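You operate a simulated robot arm through the tools that you are given. There is no shell and no other tool. Be economical: measure what you need, move in short steps, check, and stop when the job is done.

You run a simulated robot arm. Do the job below in one go: nothing can be reset, and whatever is moved stays where it is left.

JOB
Open both clamps, unlock the stop, slide it to 240 mm and hang the 12 mm spacer on its rack.

The check looks at the end state, three seconds after you hand in, the way a careful person would. Anything else that was tipped, shoved, dropped, spilled or broken makes it a failure.

ROBOT AND FRAMES
A 6-joint arm with a two-finger parallel gripper, fixed in place. Base frame: the origin is at the foot of the arm, x ahead of it, y to its left, z up; the work surface is at about z = 0. Lengths are in mm, angles in rad, forces in N, time in s.
With the tool pointing down near the work surface it reaches from about 140 to 580 mm from the base axis. Its first joint turns from -1.152 to 1.152 rad. Payload 2.1 kg.
The TCP is the grasp point between the finger pads, 30 mm short of the fingertips. In the tool frame z runs along the fingers and y along their closing line. Largest opening 94 mm; finger width 28, thickness 10; the body of the gripper, 50 by 96 mm, starts 55 mm behind the TCP.
Orientation is that of the tool frame in the base frame, as a unit quaternion [x, y, z, w]. With the fingers straight down and closing along the base's y, the tool's x points along the base's -x, its y along +y and its z along -z.

CONTROLS
- The arm moves only by the tool step_arm. Its argument "plan" is a list that holds one entry, the list of rows, each a list of 7 numbers: the finger opening in mm, from 0 to 94, then the shift along the base's x, y, z in units of 20 mm (1.0 is 20 mm), then the turn, a rotation vector about the base's x, y, z in units of 5 degrees (1.0 is 5 degrees). In form: [[[gripper, tx, ty, tz, rx, ry, rz], ...]]. A call has 1 to 12 rows; each row shifts and turns the commanded pose from where the row before left it. A call with a number of a shift or a turn outside -1 to 1 is refused whole. Rows are played at 5 a second. More than 50 mm and 0.15 rad between two rows, or a gripper value outside its range, and nothing of the call is played. A pose out of reach is approached as far as the arm can. The call stops where the force on the tool passes 40 N (or 10 N more than at its start, if that is more) or the arm is blocked; 0.2 s more then pass. Each finger travels about 72 mm/s and halts on what it meets, pressing with about 21 N; the grip force reading is that of the motor and also rises with nothing between the fingers. The clock runs only during rows and for 0.2 s after the last one: add rows that do not move to give the fingers time. It gives the time, the measured TCP pose, the force on the tool (base axes), the opening and the grip force at its end, in the units of the frame above (readings bear some noise), with the torque about the TCP (base axes, N m) and any sound that the robot's microphone picked up, and new pictures: "show" is both (left out), scene, wrist or none.
- Cameras (640 x 400 px; columns grow to the right, rows downward): "scene" is fixed at [43.7, -367, 478.2]; the picture's right is [0.86, -0.51, 0.00], its down [-0.32, -0.55, -0.77] and it looks along [0.39, 0.67, -0.63] (base axes); focal length 241 px, centre (320, 200). "wrist" rides on the gripper at [76, 14, -102] in the tool frame; the picture's right is [-0.18, 0.98, 0.00], its down [-0.75, -0.14, -0.64] and it looks along [-0.63, -0.12, 0.77] (tool axes); focal length 243 px, centre (320, 200). There is no depth. A picture from a camera that has moved, and an enlarged one, comes with that camera's place and axes in the base frame and with its lens.
- enlarge(camera, box): a new picture of the part [left, top, right, bottom] of that camera's present view, enlarged. It takes no simulated time.
- finish_job(): hands the job in; it is judged then, once.

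Work in short steps. Places have to be worked out from the pictures, the camera data and where the tool is seen: move nearer, look again, correct. Check each grasp and each placing, and mend what went wrong. You have 120 turns and 200 pictures in all, those below and enlarged ones among them. Open the gripper and draw the arm clear of the work before you hand the job in, unless the task says otherwise; then end with one line.

The tools are called after "Request:" by a JSON object that holds its "method" and its "body". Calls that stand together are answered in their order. step_arm: Moves the arm, as the interface text tells. Its arguments: {"type":"object","properties":{"plan":{"type":"array","items":{"type":"array","items":{"type":"array","items":{"type":"number"}}}},"show":{"type":"string","enum":["both","scene","wrist","none"]}},"required":["plan"]} The other tools are called the same way: enlarge (camera, box) takes an enlarged picture of a part of a camera's view; finish_job () hands the job in.

At the start:

```text
time_s: 0.0
ee_pos: [356.0, -149.9, 326.8]
tcp_rot: [-0.001, 1.0, 0.001, 0.0]
wrist_force: [0.2, 0.3, -0.8]
wrist_torque: [0.03, 0.02, 0.01]
gripper_width: 93.8
grasp_force: 0.0
```

scene: 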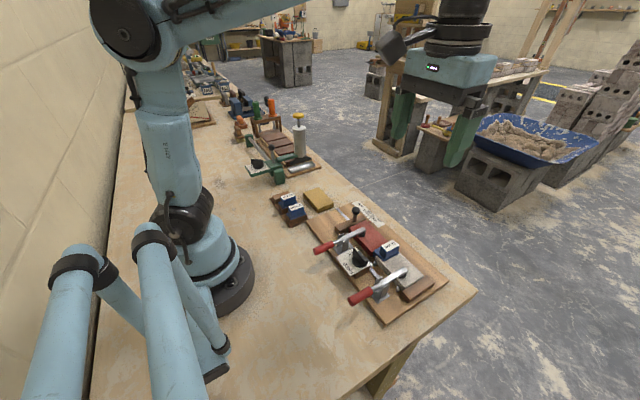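
wrist: 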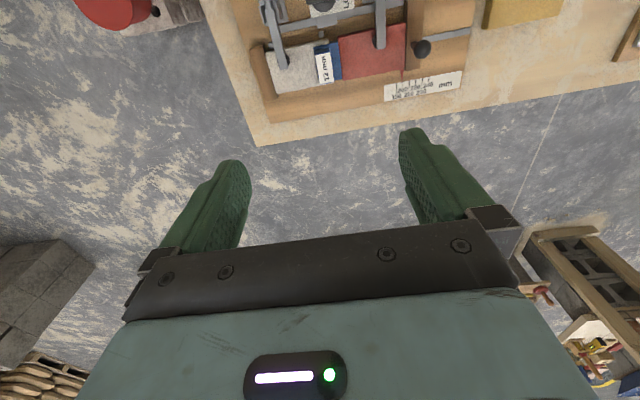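

I start by enlarging the fixture area in the scene and wrist views to identify the parts.

Request:
{"method": "enlarge", "body": {"camera": "scene", "box": [300, 190, 460, 330]}}

Request:
{"method": "enlarge", "body": {"camera": "scene", "box": [220, 90, 420, 230]}}

Request:
{"method": "enlarge", "body": {"camera": "wrist", "box": [200, 0, 640, 140]}}

```text
2.86 times, centred on (380, 260) of scene
camera zoom: at [43.7, -367.0, 478.2], right [0.86, -0.51, 0.0], down [-0.32, -0.55, -0.77], along [0.39, 0.67, -0.63], focal length 689 px, centre (149, 29)
```

zoom: 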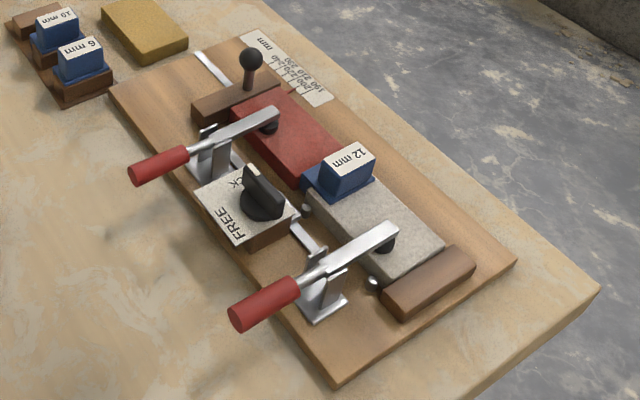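

```text
2.86 times, centred on (320, 160) of scene
camera zoom: at [43.7, -367.0, 478.2], right [0.86, -0.51, 0.0], down [-0.32, -0.55, -0.77], along [0.39, 0.67, -0.63], focal length 689 px, centre (320, 314)
```

zoom: 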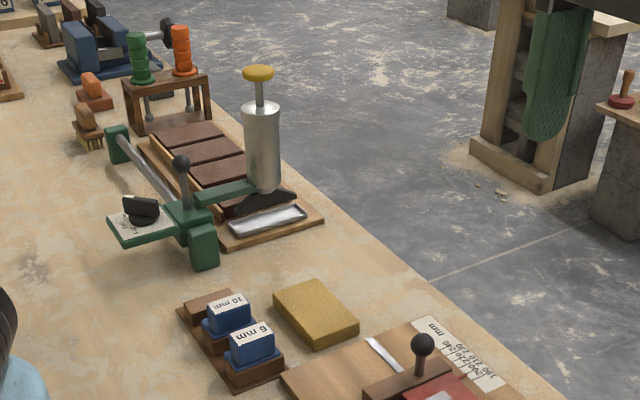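

```text
1.45 times, centred on (420, 70) of wrist
camera zoom: at [279.1, -136.1, 429.0], right [0.18, 0.98, 0.0], down [0.75, -0.14, 0.64], along [0.63, -0.12, -0.77], focal length 353 px, centre (174, 389)
```

zoom: 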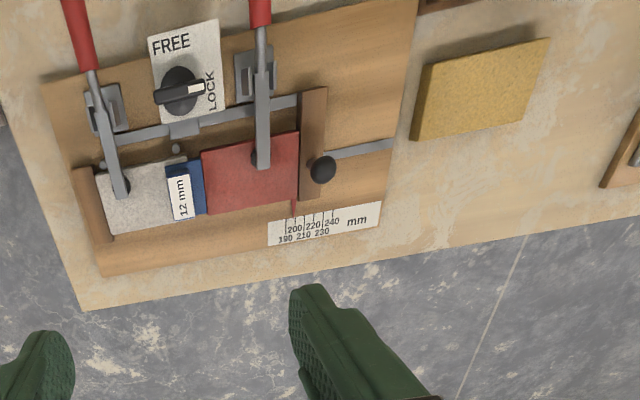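

The fixture is roughly at x 260–400, y −250…0. I pull the tool back in x so that the wrist camera looks at it squarely.

Request:
{"method": "step_arm", "body": {"plan": [[[94, -1, 0, 0, 0, 0, 0], [94, -1, 0, 0, 0, 0, 0], [94, -1, 0, 0, 0, 0, 0], [94, -1, 0, 0, 0, 0, 0], [94, -1, 0, 0, 0, 0, 0], [94, -1, 0, 0, 0, 0, 0], [94, -1, 0, 0, 0, 0, 0], [94, 0, 0, 0, 0, 0, 0]]], "show": "wrist"}}

```text
time_s: 1.8
ee_pos: [213.1, -150.8, 326.3]
tcp_rot: [-0.001, 1.0, 0.0, 0.001]
wrist_force: [0.3, -0.5, 0.8]
wrist_torque: [0.03, -0.01, -0.01]
gripper_width: 94.1
grasp_force: 0.0
camera wrist: at [137.5, -136.8, 428.9], right [0.18, 0.98, 0.0], down [0.75, -0.14, 0.64], along [0.63, -0.12, -0.77], focal length 243 px, centre (320, 200)
```

wrist: 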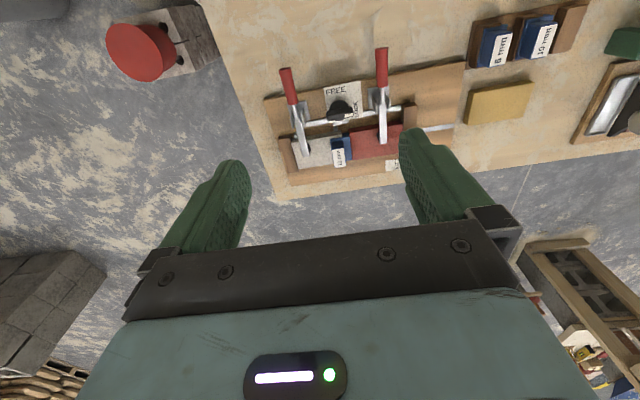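

Request:
{"method": "enlarge", "body": {"camera": "wrist", "box": [250, 30, 480, 200]}}

Request:
{"method": "enlarge", "body": {"camera": "wrist", "box": [440, 0, 600, 100]}}

Request:
{"method": "enlarge", "body": {"camera": "scene", "box": [305, 210, 405, 310]}}

```text
2.35 times, centred on (365, 115) of wrist
camera zoom: at [137.5, -136.8, 428.9], right [0.18, 0.98, 0.0], down [0.75, -0.14, 0.64], along [0.63, -0.12, -0.77], focal length 571 px, centre (214, 400)
```

zoom: 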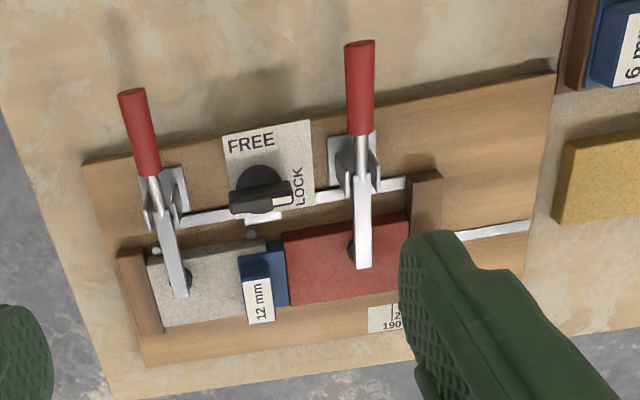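

```text
4.00 times, centred on (520, 50) of wrist
camera zoom: at [137.5, -136.8, 428.9], right [0.18, 0.98, 0.0], down [0.75, -0.14, 0.64], along [0.63, -0.12, -0.77], focal length 970 px, centre (-480, 800)
```

zoom: 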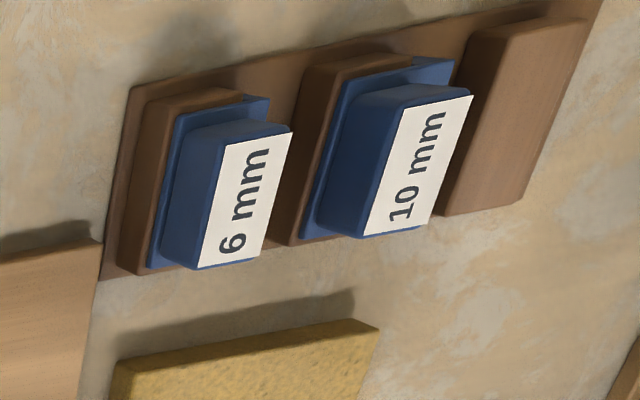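

```text
4.00 times, centred on (355, 260) of scene
camera zoom: at [43.7, -367.0, 478.2], right [0.86, -0.51, 0.0], down [-0.32, -0.55, -0.77], along [0.39, 0.67, -0.63], focal length 964 px, centre (180, -40)
```

zoom: 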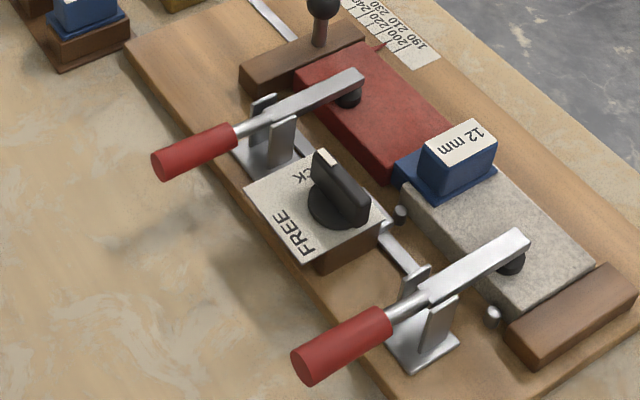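

I turn the tool about the vertical while moving toward the rack, to see its free place and the spacers.

Request:
{"method": "step_arm", "body": {"plan": [[[94, 0.2, 0.8, 0, 0, 0, 1], [94, 0.2, 0.8, 0, 0, 0, 1], [94, 0.2, 0.8, 0, 0, 0, 1], [94, 0.2, 0.8, 0, 0, 0, 1], [94, 0.2, 0.8, 0, 0, 0, 1], [94, 0.2, 0.8, 0, 0, 0, 1], [94, 0, 0.8, 0, 0, 0, 1], [94, 0, 0.8, 0, 0, 0, 1], [94, 0, 0.8, 0, 0, 0, 1], [94, 0, 0.8, 0, 0, 0, 1], [94, 0, 0.8, 0, 0, 0, 1], [94, 0, 0, 0, 0, 0, 1]]], "show": "wrist"}}

```text
time_s: 4.4
ee_pos: [239.4, 26.0, 326.5]
tcp_rot: [-0.502, 0.865, 0.002, 0.001]
wrist_force: [0.8, -0.4, -0.2]
wrist_torque: [0.01, -0.03, -0.02]
gripper_width: 94.0
grasp_force: 0.0
camera wrist: at [189.2, -33.6, 429.2], right [-0.76, 0.65, 0.0], down [0.5, 0.58, 0.64], along [0.42, 0.49, -0.77], focal length 243 px, centre (320, 200)
```

wrist: 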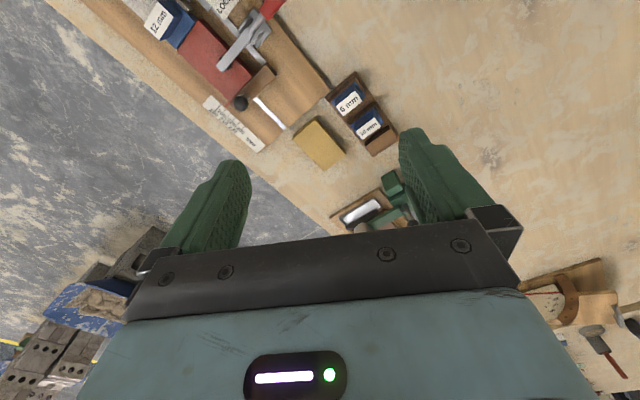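

Request:
{"method": "enlarge", "body": {"camera": "wrist", "box": [280, 60, 410, 175]}}

Request:
{"method": "enlarge", "body": {"camera": "wrist", "box": [140, 0, 300, 150]}}

```text
3.48 times, centred on (345, 118) of wrist
camera zoom: at [189.2, -33.6, 429.2], right [-0.76, 0.65, 0.0], down [0.5, 0.58, 0.64], along [0.42, 0.49, -0.77], focal length 844 px, centre (233, 487)
```

zoom: 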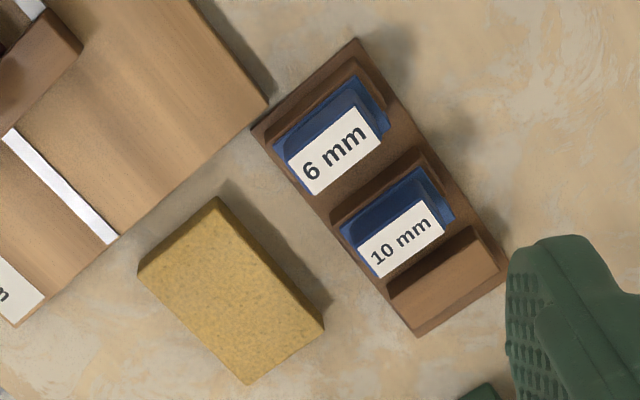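

```text
2.67 times, centred on (220, 75) of wrist
camera zoom: at [189.2, -33.6, 429.2], right [-0.76, 0.65, 0.0], down [0.5, 0.58, 0.64], along [0.42, 0.49, -0.77], focal length 647 px, centre (587, 533)
```

zoom: 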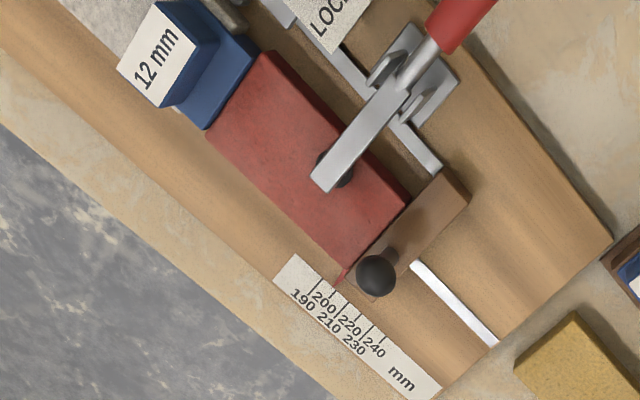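

Both visible slots seem occupied, so I need a closer look at the rack. I finish the turn and go lower.

Request:
{"method": "step_arm", "body": {"plan": [[[94, 0, 0, -0.8, 0, 0, 1], [94, 0, 0, -0.8, 0, 0, 1], [94, 0, 0, -0.8, 0, 0, 1], [94, 0, 0, -0.8, 0, 0, 1], [94, 0, 0, -0.8, 0, 0, 1], [94, 0, 0, -0.8, 0, 0, 1], [94, 0, 0, 0, 0, 0, 0]]], "show": "wrist"}}

Request:
{"method": "enlarge", "body": {"camera": "wrist", "box": [240, 40, 480, 190]}}

Request:
{"method": "enlarge", "body": {"camera": "scene", "box": [180, 40, 300, 160]}}

Request:
{"method": "enlarge", "body": {"camera": "scene", "box": [260, 175, 350, 235]}}

```text
time_s: 6.0
ee_pos: [238.8, 26.0, 232.1]
tcp_rot: [0.709, -0.706, -0.002, 0.0]
wrist_force: [0.2, 0.4, -0.1]
wrist_torque: [0.01, 0.03, 0.0]
gripper_width: 94.0
grasp_force: 0.0
camera wrist: at [226.1, -50.7, 333.8], right [-0.98, 0.18, 0.0], down [0.14, 0.75, 0.64], along [0.12, 0.63, -0.77], focal length 243 px, centre (320, 200)
```

wrist: 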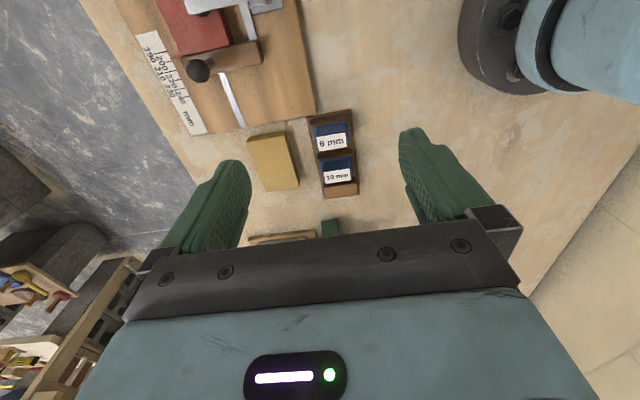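

```text
2.67 times, centred on (360, 115) of wrist
camera zoom: at [226.1, -50.7, 333.8], right [-0.98, 0.18, 0.0], down [0.14, 0.75, 0.64], along [0.12, 0.63, -0.77], focal length 647 px, centre (213, 427)
```

zoom: 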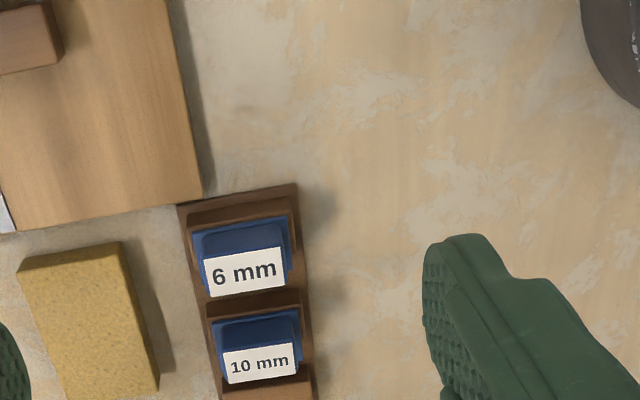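

```text
3.33 times, centred on (240, 100) of scene
camera zoom: at [43.7, -367.0, 478.2], right [0.86, -0.51, 0.0], down [-0.32, -0.55, -0.77], along [0.39, 0.67, -0.63], focal length 803 px, centre (587, 533)
```

zoom: 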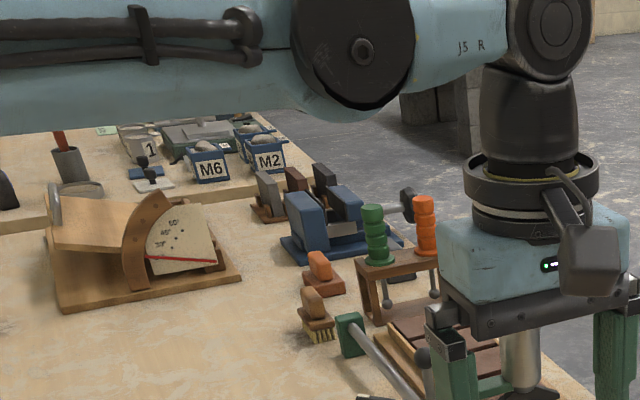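

```text
6.67 times, centred on (305, 205) of scene
camera zoom: at [43.7, -367.0, 478.2], right [0.86, -0.51, 0.0], down [-0.32, -0.55, -0.77], along [0.39, 0.67, -0.63], focal length 1607 px, centre (420, 167)
```

zoom: 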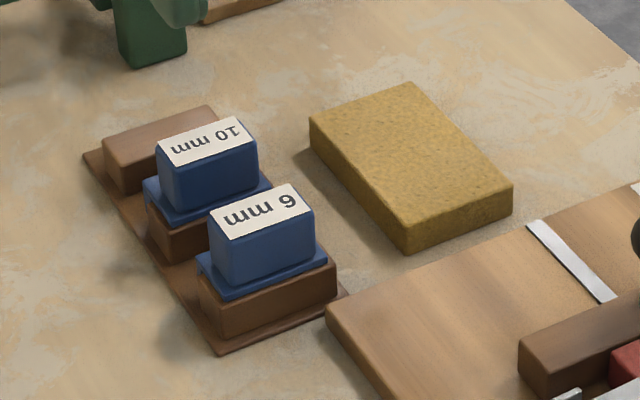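

The rack has three brown rests; 6 mm and 10 mm sit on two, the third (far y) appears free. I go nearer to see exactly how the spacers hang.

Request:
{"method": "step_arm", "body": {"plan": [[[94, 0, 1, -0.8, 0, 0, 0], [94, 0, 1, -0.8, 0, 0, 0], [94, 0, 1, -0.8, 0, 0, 0], [94, 0, 0, 0, 0, 0, 0]]], "show": "wrist"}}

Request:
{"method": "enlarge", "body": {"camera": "wrist", "box": [260, 20, 420, 140]}}

```text
time_s: 7.0
ee_pos: [239.3, 86.3, 181.9]
tcp_rot: [0.708, -0.706, 0.0, -0.001]
wrist_force: [0.4, -0.7, -0.4]
wrist_torque: [-0.01, 0.01, 0.0]
gripper_width: 94.3
grasp_force: 0.1
camera wrist: at [224.6, 9.3, 283.7], right [-0.98, 0.18, 0.0], down [0.14, 0.75, 0.64], along [0.12, 0.63, -0.77], focal length 243 px, centre (320, 200)
```

wrist: 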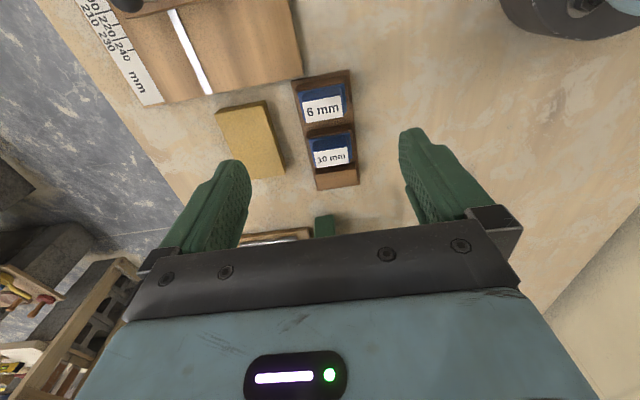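

```text
3.33 times, centred on (340, 80) of wrist
camera zoom: at [224.6, 9.3, 283.7], right [-0.98, 0.18, 0.0], down [0.14, 0.75, 0.64], along [0.12, 0.63, -0.77], focal length 809 px, centre (253, 600)
```

zoom: 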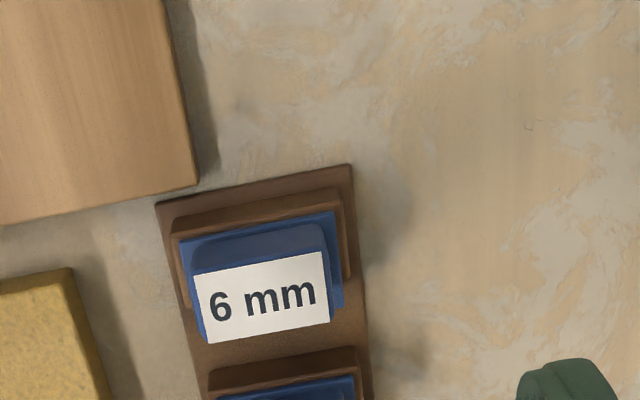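

I turn the wrist camera to the robot side of the rack to look at it along x, where blades and gaps would show.

Request:
{"method": "step_arm", "body": {"plan": [[[94, -0.25, 0.15, 0, 0, 0, -1], [94, -0.25, 0.15, 0, 0, 0, -1], [94, -0.25, 0.15, 0, 0, 0, -1], [94, -0.25, 0.15, 0, 0, 0, -1], [94, -0.25, 0.15, 0, 0, 0, -1], [94, -0.25, 0.15, 0, 0, 0, -1], [94, -0.25, 0.15, 0, 0, 0, -1], [94, -0.25, 0.15, 0, 0, 0, -1], [94, -0.25, 0.15, 0, 0, 0, -1], [94, -0.25, 0.15, 0, 0, 0, -1], [94, -0.25, 0.15, 0, 0, 0, -1], [94, -0.25, 0.15, 0, 0, 0, -1]]], "show": "none"}}

Request:
{"method": "step_arm", "body": {"plan": [[[94, -0.25, 0.15, 0, 0, 0, -1], [94, -0.25, 0.15, 0, 0, 0, -1], [94, -0.25, 0.15, 0, 0, 0, -1], [94, -0.25, 0.15, 0, 0, 0, -1], [94, -0.25, 0.15, 0, 0, 0, -1], [94, -0.25, 0.15, 0, 0, 0, -1], [94, 0, 0, 0, 0, 0, 0]]], "show": "wrist"}}

Request:
{"method": "enlarge", "body": {"camera": "wrist", "box": [230, 40, 430, 165]}}

```text
time_s: 9.6
ee_pos: [180.5, 121.4, 182.4]
tcp_rot: [-0.259, 0.966, 0.0, 0.002]
wrist_force: [-0.7, 0.8, 0.1]
wrist_torque: [-0.01, -0.02, -0.01]
gripper_width: 94.5
grasp_force: 0.2
```

```text
time_s: 11.2
ee_pos: [149.7, 140.6, 182.6]
tcp_rot: [0.0, 1.0, 0.001, 0.002]
wrist_force: [0.8, 0.1, -0.3]
wrist_torque: [0.0, -0.06, 0.0]
gripper_width: 94.0
grasp_force: 0.1
camera wrist: at [73.2, 154.1, 285.0], right [0.18, 0.98, 0.0], down [0.75, -0.14, 0.64], along [0.63, -0.12, -0.77], focal length 243 px, centre (320, 200)
```

wrist: 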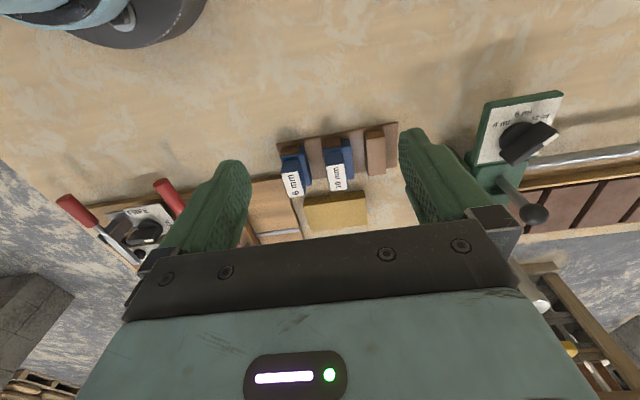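

```text
3.20 times, centred on (330, 102) of wrist
camera zoom: at [73.2, 154.1, 285.0], right [0.18, 0.98, 0.0], down [0.75, -0.14, 0.64], along [0.63, -0.12, -0.77], focal length 776 px, centre (288, 512)
```

zoom: 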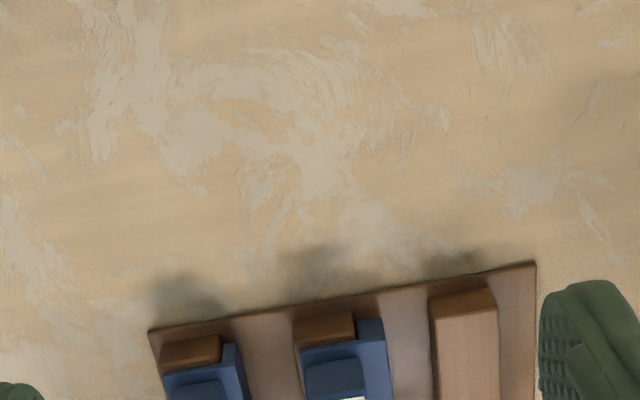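

Request:
{"method": "enlarge", "body": {"camera": "wrist", "box": [265, 115, 405, 205]}}

```text
4.44 times, centred on (335, 160) of wrist
camera zoom: at [73.2, 154.1, 285.0], right [0.18, 0.98, 0.0], down [0.75, -0.14, 0.64], along [0.63, -0.12, -0.77], focal length 1078 px, centre (253, 378)
```

zoom: 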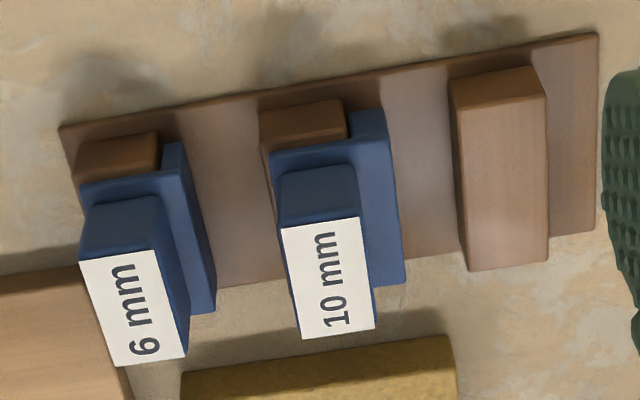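

The spacers are hook-shaped: flange on the rest, blade hanging on the +y side; the third rest (x 203–254, y≈181–203) is free. Now I look at the clamp mechanics in detail.

Request:
{"method": "enlarge", "body": {"camera": "scene", "box": [345, 255, 425, 310]}}

Request:
{"method": "enlarge", "body": {"camera": "scene", "box": [310, 200, 390, 255]}}

Request:
{"method": "enlarge", "body": {"camera": "scene", "box": [330, 225, 400, 280]}}

```text
7.27 times, centred on (385, 282) of scene
camera zoom: at [43.7, -367.0, 478.2], right [0.86, -0.51, 0.0], down [-0.32, -0.55, -0.77], along [0.39, 0.67, -0.63], focal length 1753 px, centre (-153, -400)
```

zoom: 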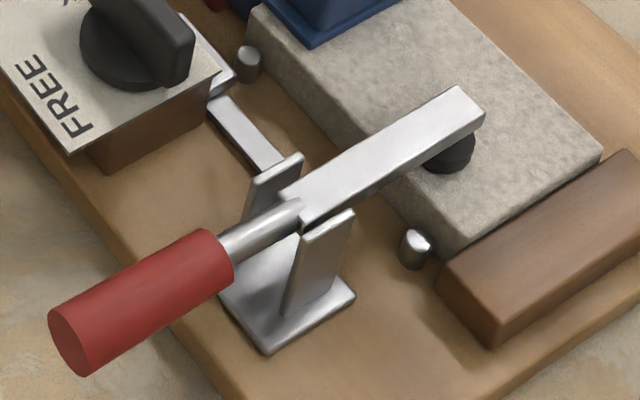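

```text
7.27 times, centred on (350, 228) of scene
camera zoom: at [43.7, -367.0, 478.2], right [0.86, -0.51, 0.0], down [-0.32, -0.55, -0.77], along [0.39, 0.67, -0.63], focal length 1753 px, centre (102, 0)
```

zoom: 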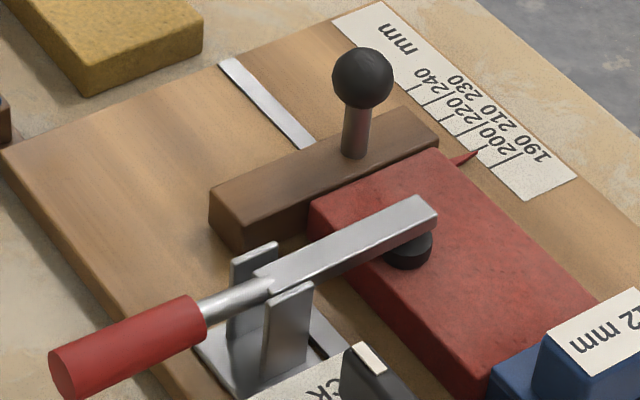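

```text
7.27 times, centred on (365, 252) of scene
camera zoom: at [43.7, -367.0, 478.2], right [0.86, -0.51, 0.0], down [-0.32, -0.55, -0.77], along [0.39, 0.67, -0.63], focal length 1753 px, centre (-7, -182)
```

zoom: 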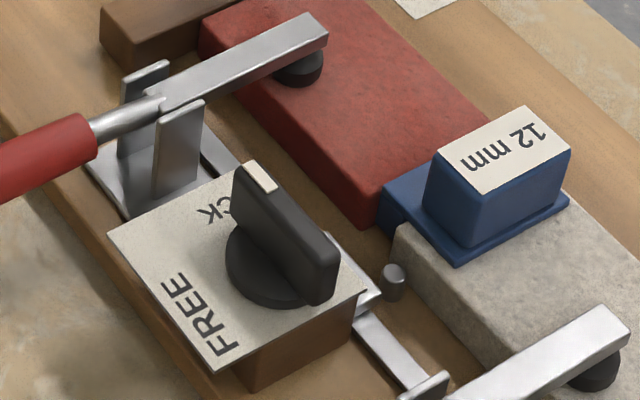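

Each clamp is a bar pivoted in a bracket at x≈283, with a red handle toward the robot (tip about (206,−202,52) and (205,−67,52)); the pad sits on the block, so pushing the handle down should raise the pad. I move with closed fingers above handle A.

Request:
{"method": "step_arm", "body": {"plan": [[[40, 0.3, -1, 0, 0, 0, 0], [20, 0.3, -1, 0, 0, 0, 0], [0, 0.3, -1, 0, 0, 0, 0], [0, 0.3, -1, 0, 0, 0, 0], [0, 0.3, -1, 0, 0, 0, 0], [0, 0.3, -1, 0, 0, 0, 0], [0, 0.3, -1, 0, 0, 0, 0], [0, 0.3, -1, 0, 0, 0, 0], [0, 0.3, -1, 0, 0, 0, 0], [0, 0.3, -1, 0, 0, 0, 0], [0, 0.2, -1, 0, 0, 0, 0], [0, 0, -1, 0, 0, 0, 0]]], "show": "none"}}

Request:
{"method": "step_arm", "body": {"plan": [[[0, 0, -1, 0, 0, 0, 0], [0, 0, -1, 0, 0, 0, 0], [0, 0, -1, 0, 0, 0, 0], [0, 0, -1, 0, 0, 0, 0], [0, 0, -1, 0, 0, 0, 0], [0, 0, 0, -1, 0, 0, 0], [0, 0, 0, -1, 0, 0, 0], [0, 0, 0, -1, 0, 0, 0], [0, 0, 0, 0, 0, 0, 0]]], "show": "both"}}

```text
time_s: 13.8
ee_pos: [214.4, -100.1, 183.0]
tcp_rot: [-0.001, 1.0, 0.0, 0.002]
wrist_force: [0.1, -0.5, 0.1]
wrist_torque: [0.0, 0.0, -0.04]
gripper_width: 0.0
grasp_force: 21.0
```

```text
time_s: 15.8
ee_pos: [213.4, -199.1, 124.0]
tcp_rot: [-0.001, 1.0, 0.001, 0.0]
wrist_force: [0.5, -0.3, -0.3]
wrist_torque: [-0.01, -0.02, 0.02]
gripper_width: 0.0
grasp_force: 20.9
camera wrist: at [137.0, -185.4, 225.4], right [0.18, 0.98, 0.0], down [0.75, -0.14, 0.64], along [0.63, -0.12, -0.77], focal length 243 px, centre (320, 200)
```

scene: 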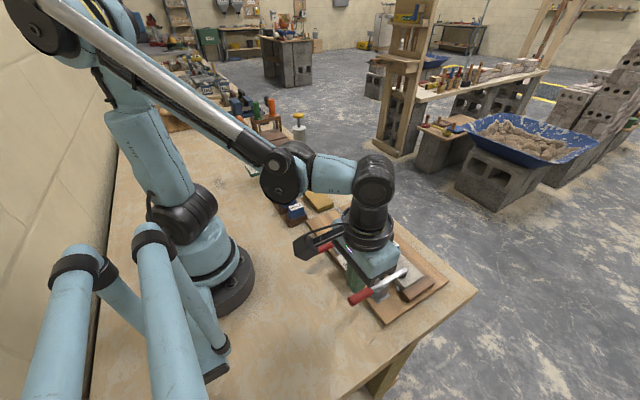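
wrist: 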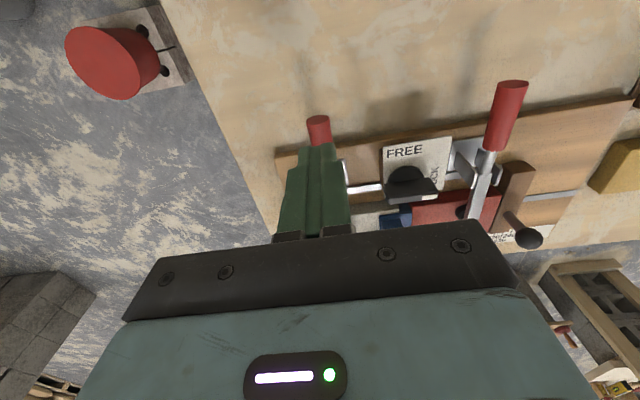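

Handle tip is at about (204,−199), right under the fingers. I descend to contact and push a little.

Request:
{"method": "step_arm", "body": {"plan": [[[0, -0.15, 0, -0.7, 0, 0, 0], [0, 0, 0, -0.5, 0, 0, 0], [0, 0, 0, -0.5, 0, 0, 0], [0, 0, 0, -0.4, 0, 0, 0], [0, 0, 0, 0, 0, 0, 0]]], "show": "scene"}}

Request:
{"method": "enlarge", "body": {"camera": "scene", "box": [310, 220, 430, 310]}}

```text
time_s: 16.7
ee_pos: [210.6, -200.1, 85.6]
tcp_rot: [0.0, 1.0, 0.003, -0.001]
wrist_force: [-0.2, 2.0, 19.3]
wrist_torque: [0.09, 0.07, -0.1]
gripper_width: 0.0
grasp_force: 20.4
stopped in row 4: the force on the tool passed its limit at 84 N (the readings are from after the stop); the commanded pose is now the measured one
```

scene: 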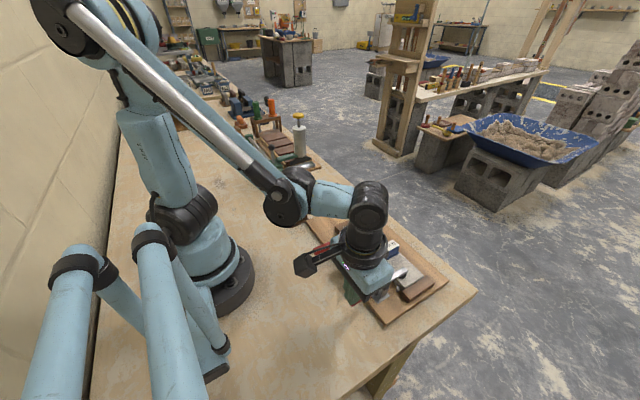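

```text
4.44 times, centred on (370, 265) of scene
camera zoom: at [43.6, -367.0, 478.2], right [0.86, -0.51, 0.0], down [-0.32, -0.55, -0.77], along [0.39, 0.67, -0.63], focal length 1071 px, centre (98, -89)
```

zoom: 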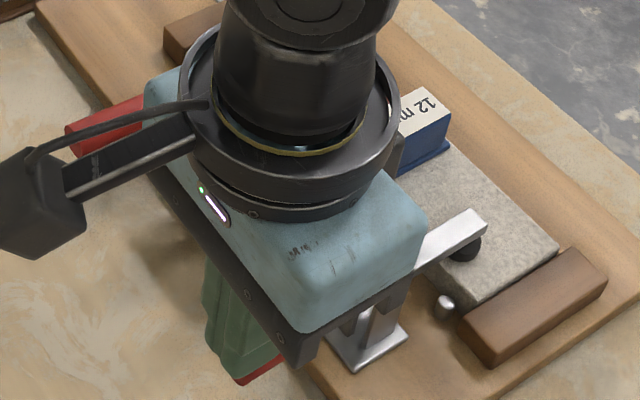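

The handle is solid downward (the pad side is a toggle), so it must be lifted. I back off, open around the handle and grip it.

Request:
{"method": "step_arm", "body": {"plan": [[[0, 0, 0, 1, 0, 0, 0], [40, 0, 0, 0.5, 0, 0, 0], [40, 0.5, 0, 0, 0, 0, 0], [40, 0, 0, 0, 0, 0, 0]]], "show": "wrist"}}

Request:
{"method": "enlarge", "body": {"camera": "scene", "box": [310, 220, 430, 310]}}

```text
time_s: 17.7
ee_pos: [220.2, -200.1, 117.6]
tcp_rot: [-0.001, 1.0, 0.001, -0.001]
wrist_force: [0.0, 0.4, 0.1]
wrist_torque: [-0.06, -0.03, -0.01]
gripper_width: 40.1
grasp_force: 0.0
camera wrist: at [144.3, -186.6, 220.0], right [0.18, 0.98, 0.0], down [0.75, -0.14, 0.64], along [0.63, -0.11, -0.77], focal length 243 px, centre (320, 200)
```

wrist: 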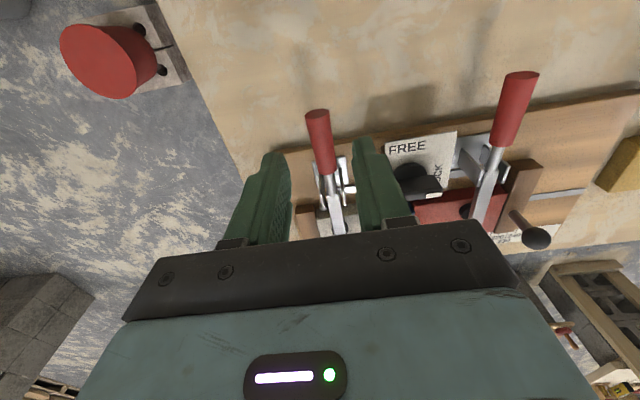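

```text
4.44 times, centred on (370, 265) of scene
camera zoom: at [43.7, -367.0, 478.2], right [0.86, -0.51, 0.0], down [-0.32, -0.55, -0.77], along [0.39, 0.67, -0.63], focal length 1071 px, centre (98, -89)
```

zoom: 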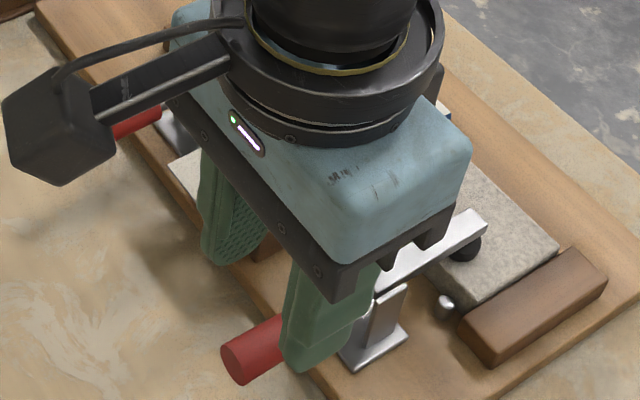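

Handle A lies between the fingers (fingers at y≈−200±20). I descend 62 mm and close.

Request:
{"method": "step_arm", "body": {"plan": [[[40, 0, 0, -0.9, 0, 0, 0], [40, 0, 0, -0.9, 0, 0, 0], [40, 0, 0, -0.9, 0, 0, 0], [40, 0, 0, -0.4, 0, 0, 0], [10, 0, 0, 0, 0, 0, 0], [10, 0, 0, 0, 0, 0, 0], [10, 0, 0, 0, 0, 0, 0]]], "show": "both"}}

```text
time_s: 19.3
ee_pos: [219.8, -200.1, 54.7]
tcp_rot: [-0.002, 1.0, 0.004, 0.0]
wrist_force: [1.8, 28.7, 6.3]
wrist_torque: [0.13, 0.06, -0.15]
gripper_width: 18.9
grasp_force: 45.5
camera wrist: at [144.1, -186.9, 157.8], right [0.18, 0.98, 0.01], down [0.75, -0.15, 0.64], along [0.63, -0.11, -0.77], focal length 243 px, centre (320, 200)
```

scene: 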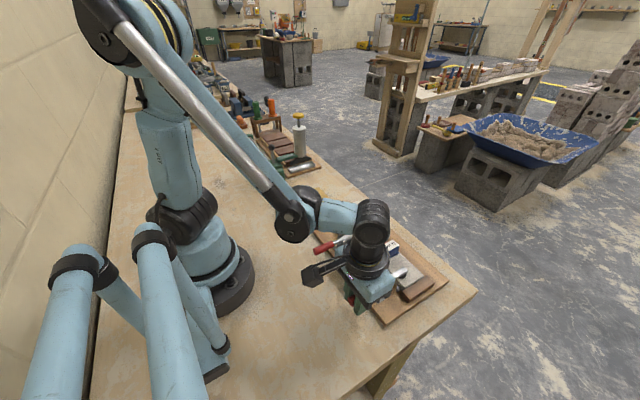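
wrist: 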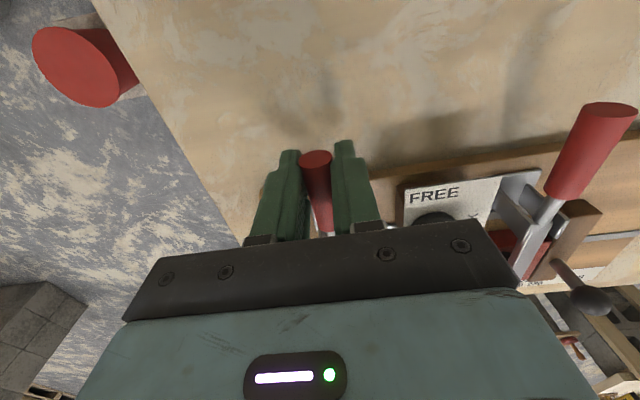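

Gripped (19 mm), with a 29 N sideways load, so I shift 1.5 mm in +y and begin lifting along the arc.

Request:
{"method": "step_arm", "body": {"plan": [[[10, 0, 0.07, 0, 0, 0, 0], [10, 0, 0, 0.2, 0, 0, 0], [10, 0.02, 0, 0.2, 0, 0, 0], [10, 0.04, 0, 0.3, 0, 0, 0]]], "show": "wrist"}}

```text
time_s: 20.3
ee_pos: [221.0, -200.4, 69.2]
tcp_rot: [0.0, 1.0, 0.0, -0.002]
wrist_force: [-0.9, 2.0, -21.1]
wrist_torque: [0.03, 1.05, 0.01]
gripper_width: 16.1
grasp_force: 45.0
camera wrist: at [144.8, -185.8, 171.6], right [0.18, 0.98, 0.0], down [0.76, -0.14, 0.64], along [0.63, -0.12, -0.77], focal length 243 px, centre (320, 200)
```

wrist: 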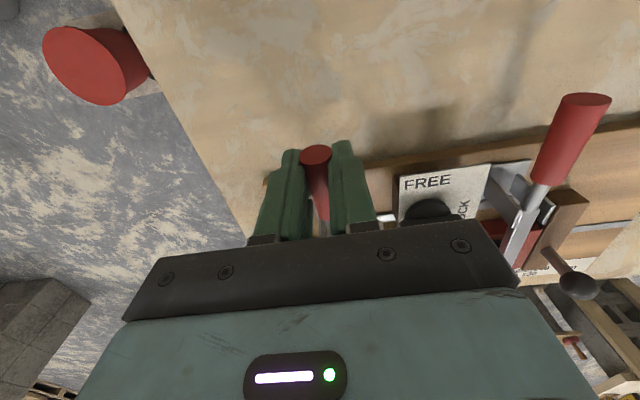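

The handle seems to be following with about 21 N of resistance. I continue the arc and check the pad in the scene view.

Request:
{"method": "step_arm", "body": {"plan": [[[10, 0.1, 0, 0.4, 0, 0, 0], [10, 0.15, 0, 0.4, 0, 0, 0], [10, 0.2, 0, 0.5, 0, 0, 0]]], "show": "wrist"}}

Request:
{"method": "enlarge", "body": {"camera": "scene", "box": [310, 220, 430, 310]}}

```text
time_s: 21.1
ee_pos: [231.9, -199.2, 96.0]
tcp_rot: [0.0, 1.0, 0.0, 0.0]
wrist_force: [-0.1, -13.4, -5.6]
wrist_torque: [-0.34, 0.21, 0.0]
gripper_width: 17.0
grasp_force: 17.3
camera wrist: at [155.5, -185.6, 197.9], right [0.18, 0.98, 0.0], down [0.75, -0.14, 0.64], along [0.63, -0.12, -0.77], focal length 243 px, centre (320, 200)
```

wrist: 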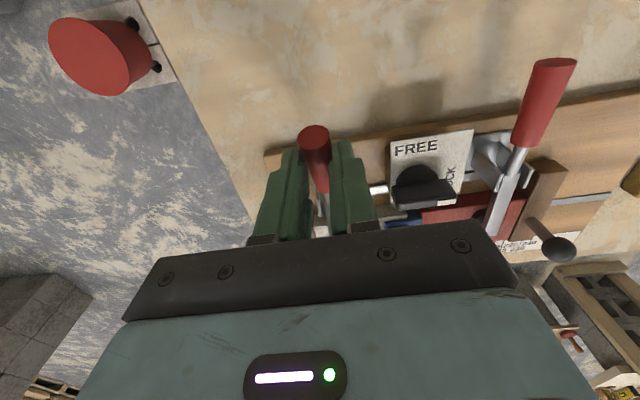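

```text
4.44 times, centred on (370, 265) of scene
camera zoom: at [43.7, -367.1, 478.1], right [0.86, -0.51, 0.0], down [-0.32, -0.55, -0.77], along [0.39, 0.67, -0.63], focal length 1071 px, centre (98, -89)
```

zoom: 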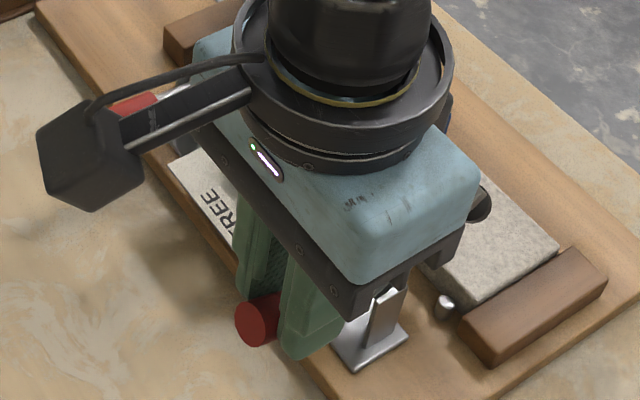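

The pad is lifting off the gray block as the handle rises. I continue along the arc toward upright.

Request:
{"method": "step_arm", "body": {"plan": [[[10, 0.4, 0, 0.25, 0, 0, 0], [10, 0.4, 0, 0.2, 0, 0, 0], [10, 0.4, 0, 0.15, 0, 0, 0], [10, 0.4, 0, 0.1, 0, 0, 0]]], "show": "wrist"}}

Request:
{"method": "enlarge", "body": {"camera": "scene", "box": [310, 220, 430, 310]}}

```text
time_s: 22.1
ee_pos: [262.8, -198.7, 108.5]
tcp_rot: [-0.001, 1.0, 0.003, -0.001]
wrist_force: [-0.4, -0.1, -1.1]
wrist_torque: [-0.02, 0.01, -0.01]
gripper_width: 9.9
grasp_force: 0.0
camera wrist: at [186.8, -184.7, 211.6], right [0.18, 0.98, 0.01], down [0.75, -0.14, 0.64], along [0.63, -0.11, -0.77], focal length 243 px, centre (320, 200)
```

wrist: 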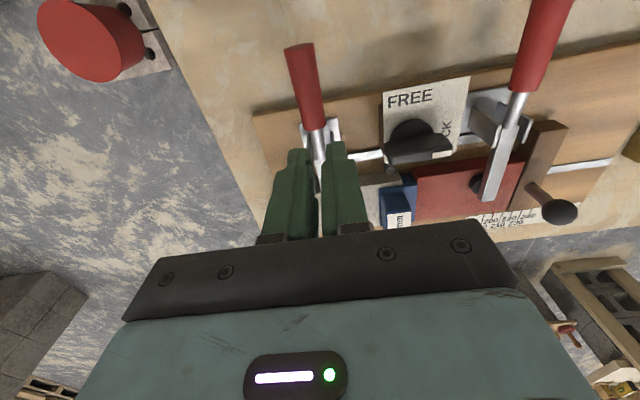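

```text
4.44 times, centred on (370, 265) of scene
camera zoom: at [43.7, -367.0, 478.2], right [0.86, -0.51, 0.0], down [-0.32, -0.55, -0.77], along [0.39, 0.67, -0.63], focal length 1071 px, centre (98, -89)
```

zoom: 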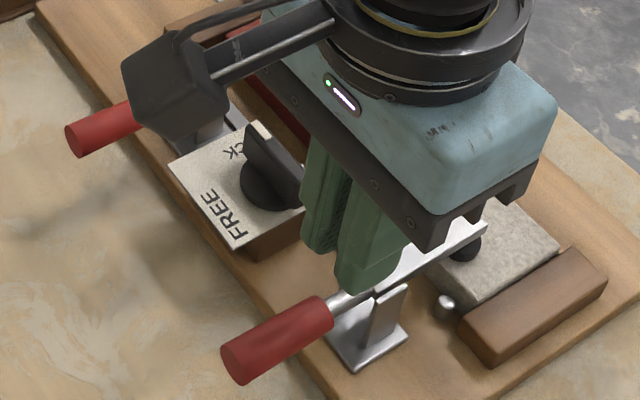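

The grip slipped (the handle only rose ~17° and fell back), so friction is insufficient. I'll use the closed fingers as a bar rolled 45° underneath the handle, entering from the +y side; first up and roll.

Request:
{"method": "step_arm", "body": {"plan": [[[0, 0, 0, 1, 0, 0, 0], [0, 0, 0, 1, 0, 0, 0], [0, 0, 0, 1, 0, 0, 0], [0, -0.22, 0.44, 0.5, -1, 0, 0], [0, -0.22, 0.44, 0, -1, 0, 0], [0, -0.22, 0.44, 0, -1, 0, 0], [0, -0.22, 0.44, 0, -1, 0, 0], [0, -0.22, 0.44, 0, -1, 0, 0], [0, -0.22, 0.44, 0, -1, 0, 0], [0, -0.22, 0.44, 0, -1, 0, 0], [0, -0.22, 0.44, 0, -1, 0, 0], [0, -0.22, 0.44, 0, -1, 0, 0]]], "show": "both"}}

```text
time_s: 24.7
ee_pos: [222.9, -119.2, 178.3]
tcp_rot: [0.0, 0.924, -0.382, -0.001]
wrist_force: [-0.1, 0.9, 0.0]
wrist_torque: [0.01, -0.01, 0.01]
gripper_width: 0.0
grasp_force: 20.9
camera wrist: at [146.7, -36.9, 241.6], right [0.18, 0.7, -0.69], down [0.75, 0.35, 0.55], along [0.63, -0.62, -0.46], focal length 243 px, centre (320, 200)
```

scene: 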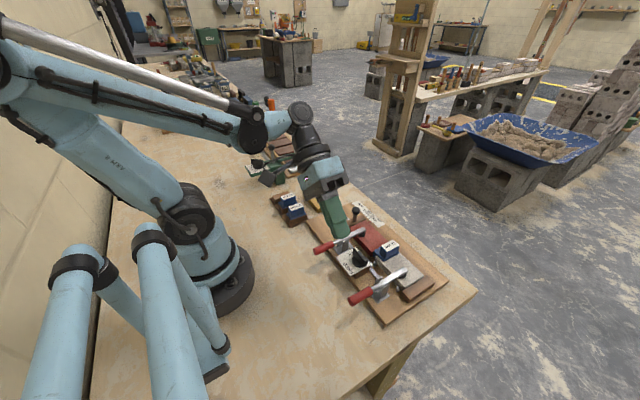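
wrist: 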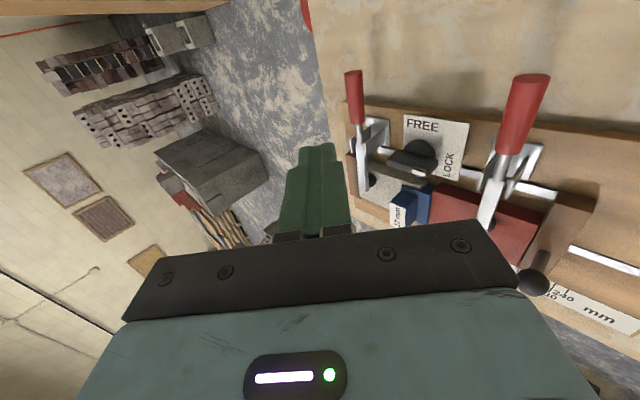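

Rolled 45°. I move to the pre-entry point (223,−147,75).

Request:
{"method": "step_arm", "body": {"plan": [[[0, 0, -0.7, 0, 0, 0, 0], [0, 0, -0.7, -0.5, 0, 0, 0], [0, 0, 0, -1, 0, 0, 0], [0, 0, 0, -1, 0, 0, 0], [0, 0, 0, -1, 0, 0, 0], [0, 0, 0, -1, 0, 0, 0], [0, 0, 0, -0.6, 0, 0, 0], [0, 0, 0, 0, 0, 0, 0]]], "show": "both"}}

Request:
{"method": "enlarge", "body": {"camera": "scene", "box": [300, 190, 420, 310]}}

```text
time_s: 26.5
ee_pos: [223.7, -145.2, 76.0]
tcp_rot: [-0.001, 0.925, -0.381, -0.001]
wrist_force: [-0.1, 0.1, 0.5]
wrist_torque: [-0.01, 0.02, 0.01]
gripper_width: 0.1
grasp_force: 21.5
camera wrist: at [146.8, -64.1, 139.4], right [0.18, 0.7, -0.69], down [0.75, 0.35, 0.55], along [0.63, -0.62, -0.46], focal length 243 px, centre (320, 200)
```

scene: 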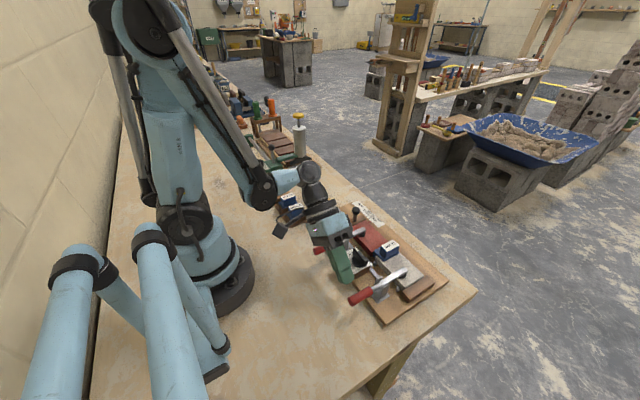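
wrist: 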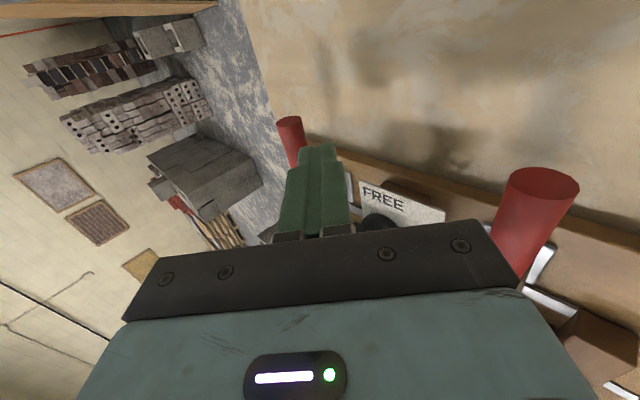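

```text
3.33 times, centred on (360, 250) of scene
camera zoom: at [43.7, -367.0, 478.2], right [0.86, -0.51, 0.0], down [-0.32, -0.55, -0.77], along [0.39, 0.67, -0.63], focal length 803 px, centre (187, 33)
```

zoom: 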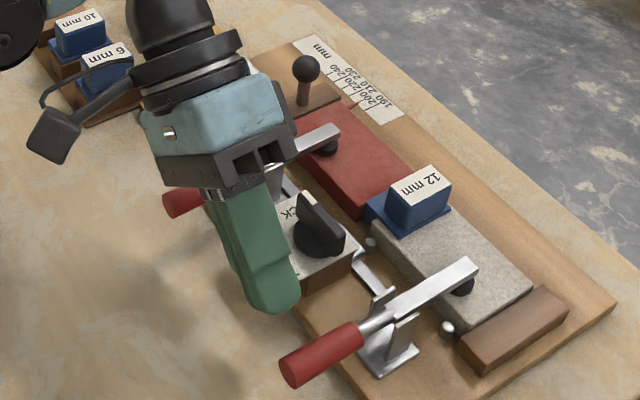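

I slide the closed fingers diagonally under handle A.

Request:
{"method": "step_arm", "body": {"plan": [[[0, -0.04, -0.44, -0.43, 0, 0, 0], [0, -0.04, -0.44, -0.43, 0, 0, 0], [0, -0.04, -0.44, -0.43, 0, 0, 0], [0, -0.04, -0.44, -0.43, 0, 0, 0], [0, -0.04, -0.44, -0.43, 0, 0, 0], [0, 0, 0, 0, 0, 0, 0]]], "show": "wrist"}}

Request:
{"method": "enlarge", "body": {"camera": "scene", "box": [300, 190, 420, 310]}}

```text
time_s: 27.2
ee_pos: [225.4, -165.2, 66.5]
tcp_rot: [-0.002, 0.926, -0.378, -0.001]
wrist_force: [-1.0, 22.0, 22.7]
wrist_torque: [-0.31, 0.04, -0.14]
gripper_width: 0.0
grasp_force: 21.0
out of reach, approached as far as the arm can: row 2, 3
stopped in row 3: the force on the tool passed its limit at 88 N (the readings are from after the stop); the commanded pose is now the measured one
camera wrist: at [148.1, -83.2, 130.5], right [0.18, 0.7, -0.69], down [0.75, 0.35, 0.55], along [0.63, -0.62, -0.47], focal length 243 px, centre (320, 200)
```

wrist: 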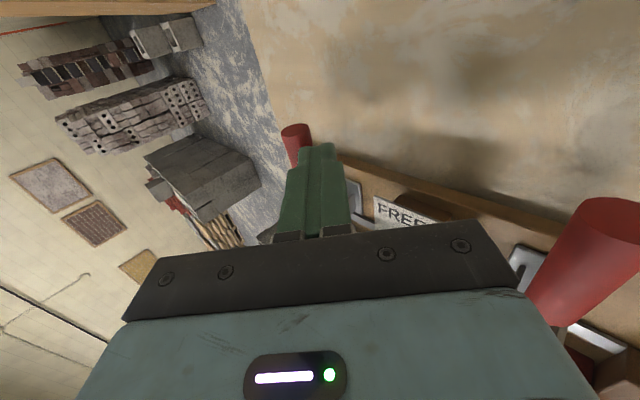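

```text
3.33 times, centred on (360, 250) of scene
camera zoom: at [43.6, -367.0, 478.2], right [0.86, -0.51, 0.0], down [-0.32, -0.55, -0.77], along [0.39, 0.67, -0.63], focal length 803 px, centre (187, 33)
```

zoom: 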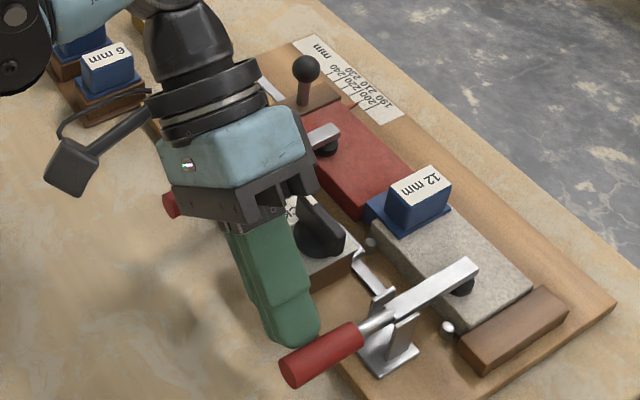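

The arm ran out of reach on this side and the tip touched the handle (nothing moved visibly). I back out and try the opposite roll, entering from the −y side where the wrist is farther from the base.

Request:
{"method": "step_arm", "body": {"plan": [[[0, 0, 0.5, 0.5, 0, 0, 0], [0, 0, 0.5, 0.7, 0, 0, 0], [0, 0, 0, 1, 0, 0, 0], [0, 0, 0, 1, 1, 0, 0], [0, 0, 0, 1, 1, 0, 0], [0, 0, 0, 1, 1, 0, 0], [0, 0, -0.6, 0.5, 1, 0, 0], [0, 0, -0.6, 0, 1, 0, 0], [0, 0, -0.6, 0, 1, 0, 0], [0, 0, -0.6, 0, 1, 0, 0], [0, 0, -0.6, 0, 1, 0, 0], [0, 0, -0.6, 0, 1, 0, 0]]], "show": "none"}}

Request:
{"method": "step_arm", "body": {"plan": [[[0, 0, -0.6, 0, 1, 0, 0], [0, 0, -0.6, 0, 1, 0, 0], [0, 0, -0.6, 0, 1, 0, 0], [0, 0, -0.6, 0, 1, 0, 0], [0, 0, -0.6, 0, 1, 0, 0], [0, 0, -0.3, 0, 1, 0, 0], [0, 0, 0, 0, 1, 0, 0], [0, 0, 0, 0, 1, 0, 0], [0, 0, 0, 0, 1, 0, 0], [0, 0, 0, 0, 0, 0, 0]]], "show": "both"}}

```text
time_s: 29.8
ee_pos: [224.5, -216.8, 181.2]
tcp_rot: [-0.003, 1.0, 0.006, -0.001]
wrist_force: [0.2, 0.2, 0.1]
wrist_torque: [0.0, 0.0, 0.0]
gripper_width: 0.1
grasp_force: 20.8
```

```text
time_s: 32.0
ee_pos: [227.2, -279.8, 179.7]
tcp_rot: [-0.001, 0.966, 0.258, 0.003]
wrist_force: [-0.2, -0.8, 0.4]
wrist_torque: [0.01, -0.02, -0.01]
gripper_width: 0.0
grasp_force: 20.9
out of reach, approached as far as the arm can: row 6, 7, 8, 9
camera wrist: at [150.9, -319.7, 276.4], right [0.18, 0.85, 0.49], down [0.75, -0.44, 0.49], along [0.63, 0.28, -0.72], focal length 243 px, centre (320, 200)
```

scene: 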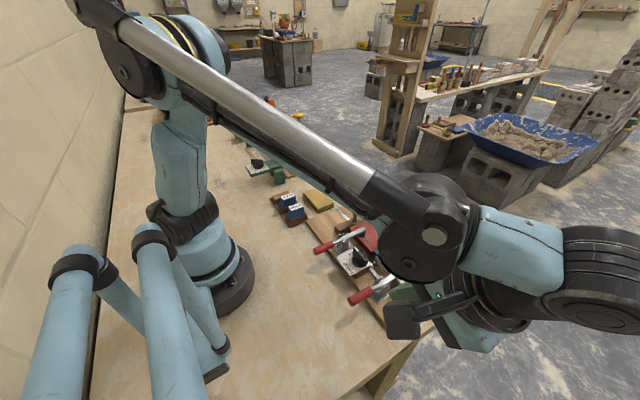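
wrist: 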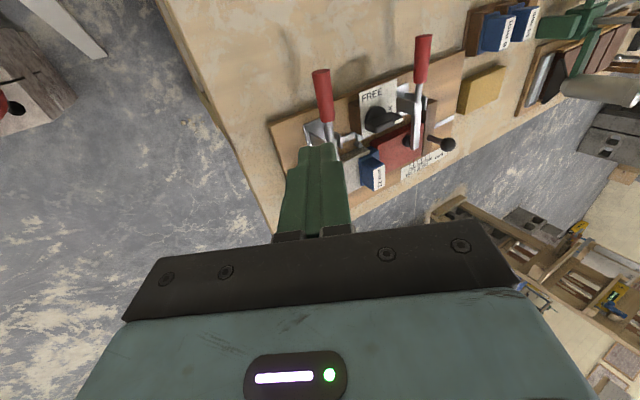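

Roll stalls at 30° here, probably the base-joint limit at y=−280. I move back toward y≈−225 and see if it completes.

Request:
{"method": "step_arm", "body": {"plan": [[[0, 0, 0.9, 0, 0, 0, 0], [0, 0, 0.9, 0, 0, 0, 0], [0, 0, 0.9, 0, 0, 0, 0], [0, 0, 0, 0, 0, 0, 0]]], "show": "none"}}

```text
time_s: 33.0
ee_pos: [229.6, -229.0, 181.5]
tcp_rot: [-0.001, 0.966, 0.258, 0.002]
wrist_force: [-0.2, -0.4, -0.5]
wrist_torque: [-0.01, -0.01, 0.0]
gripper_width: 0.1
grasp_force: 21.3
```

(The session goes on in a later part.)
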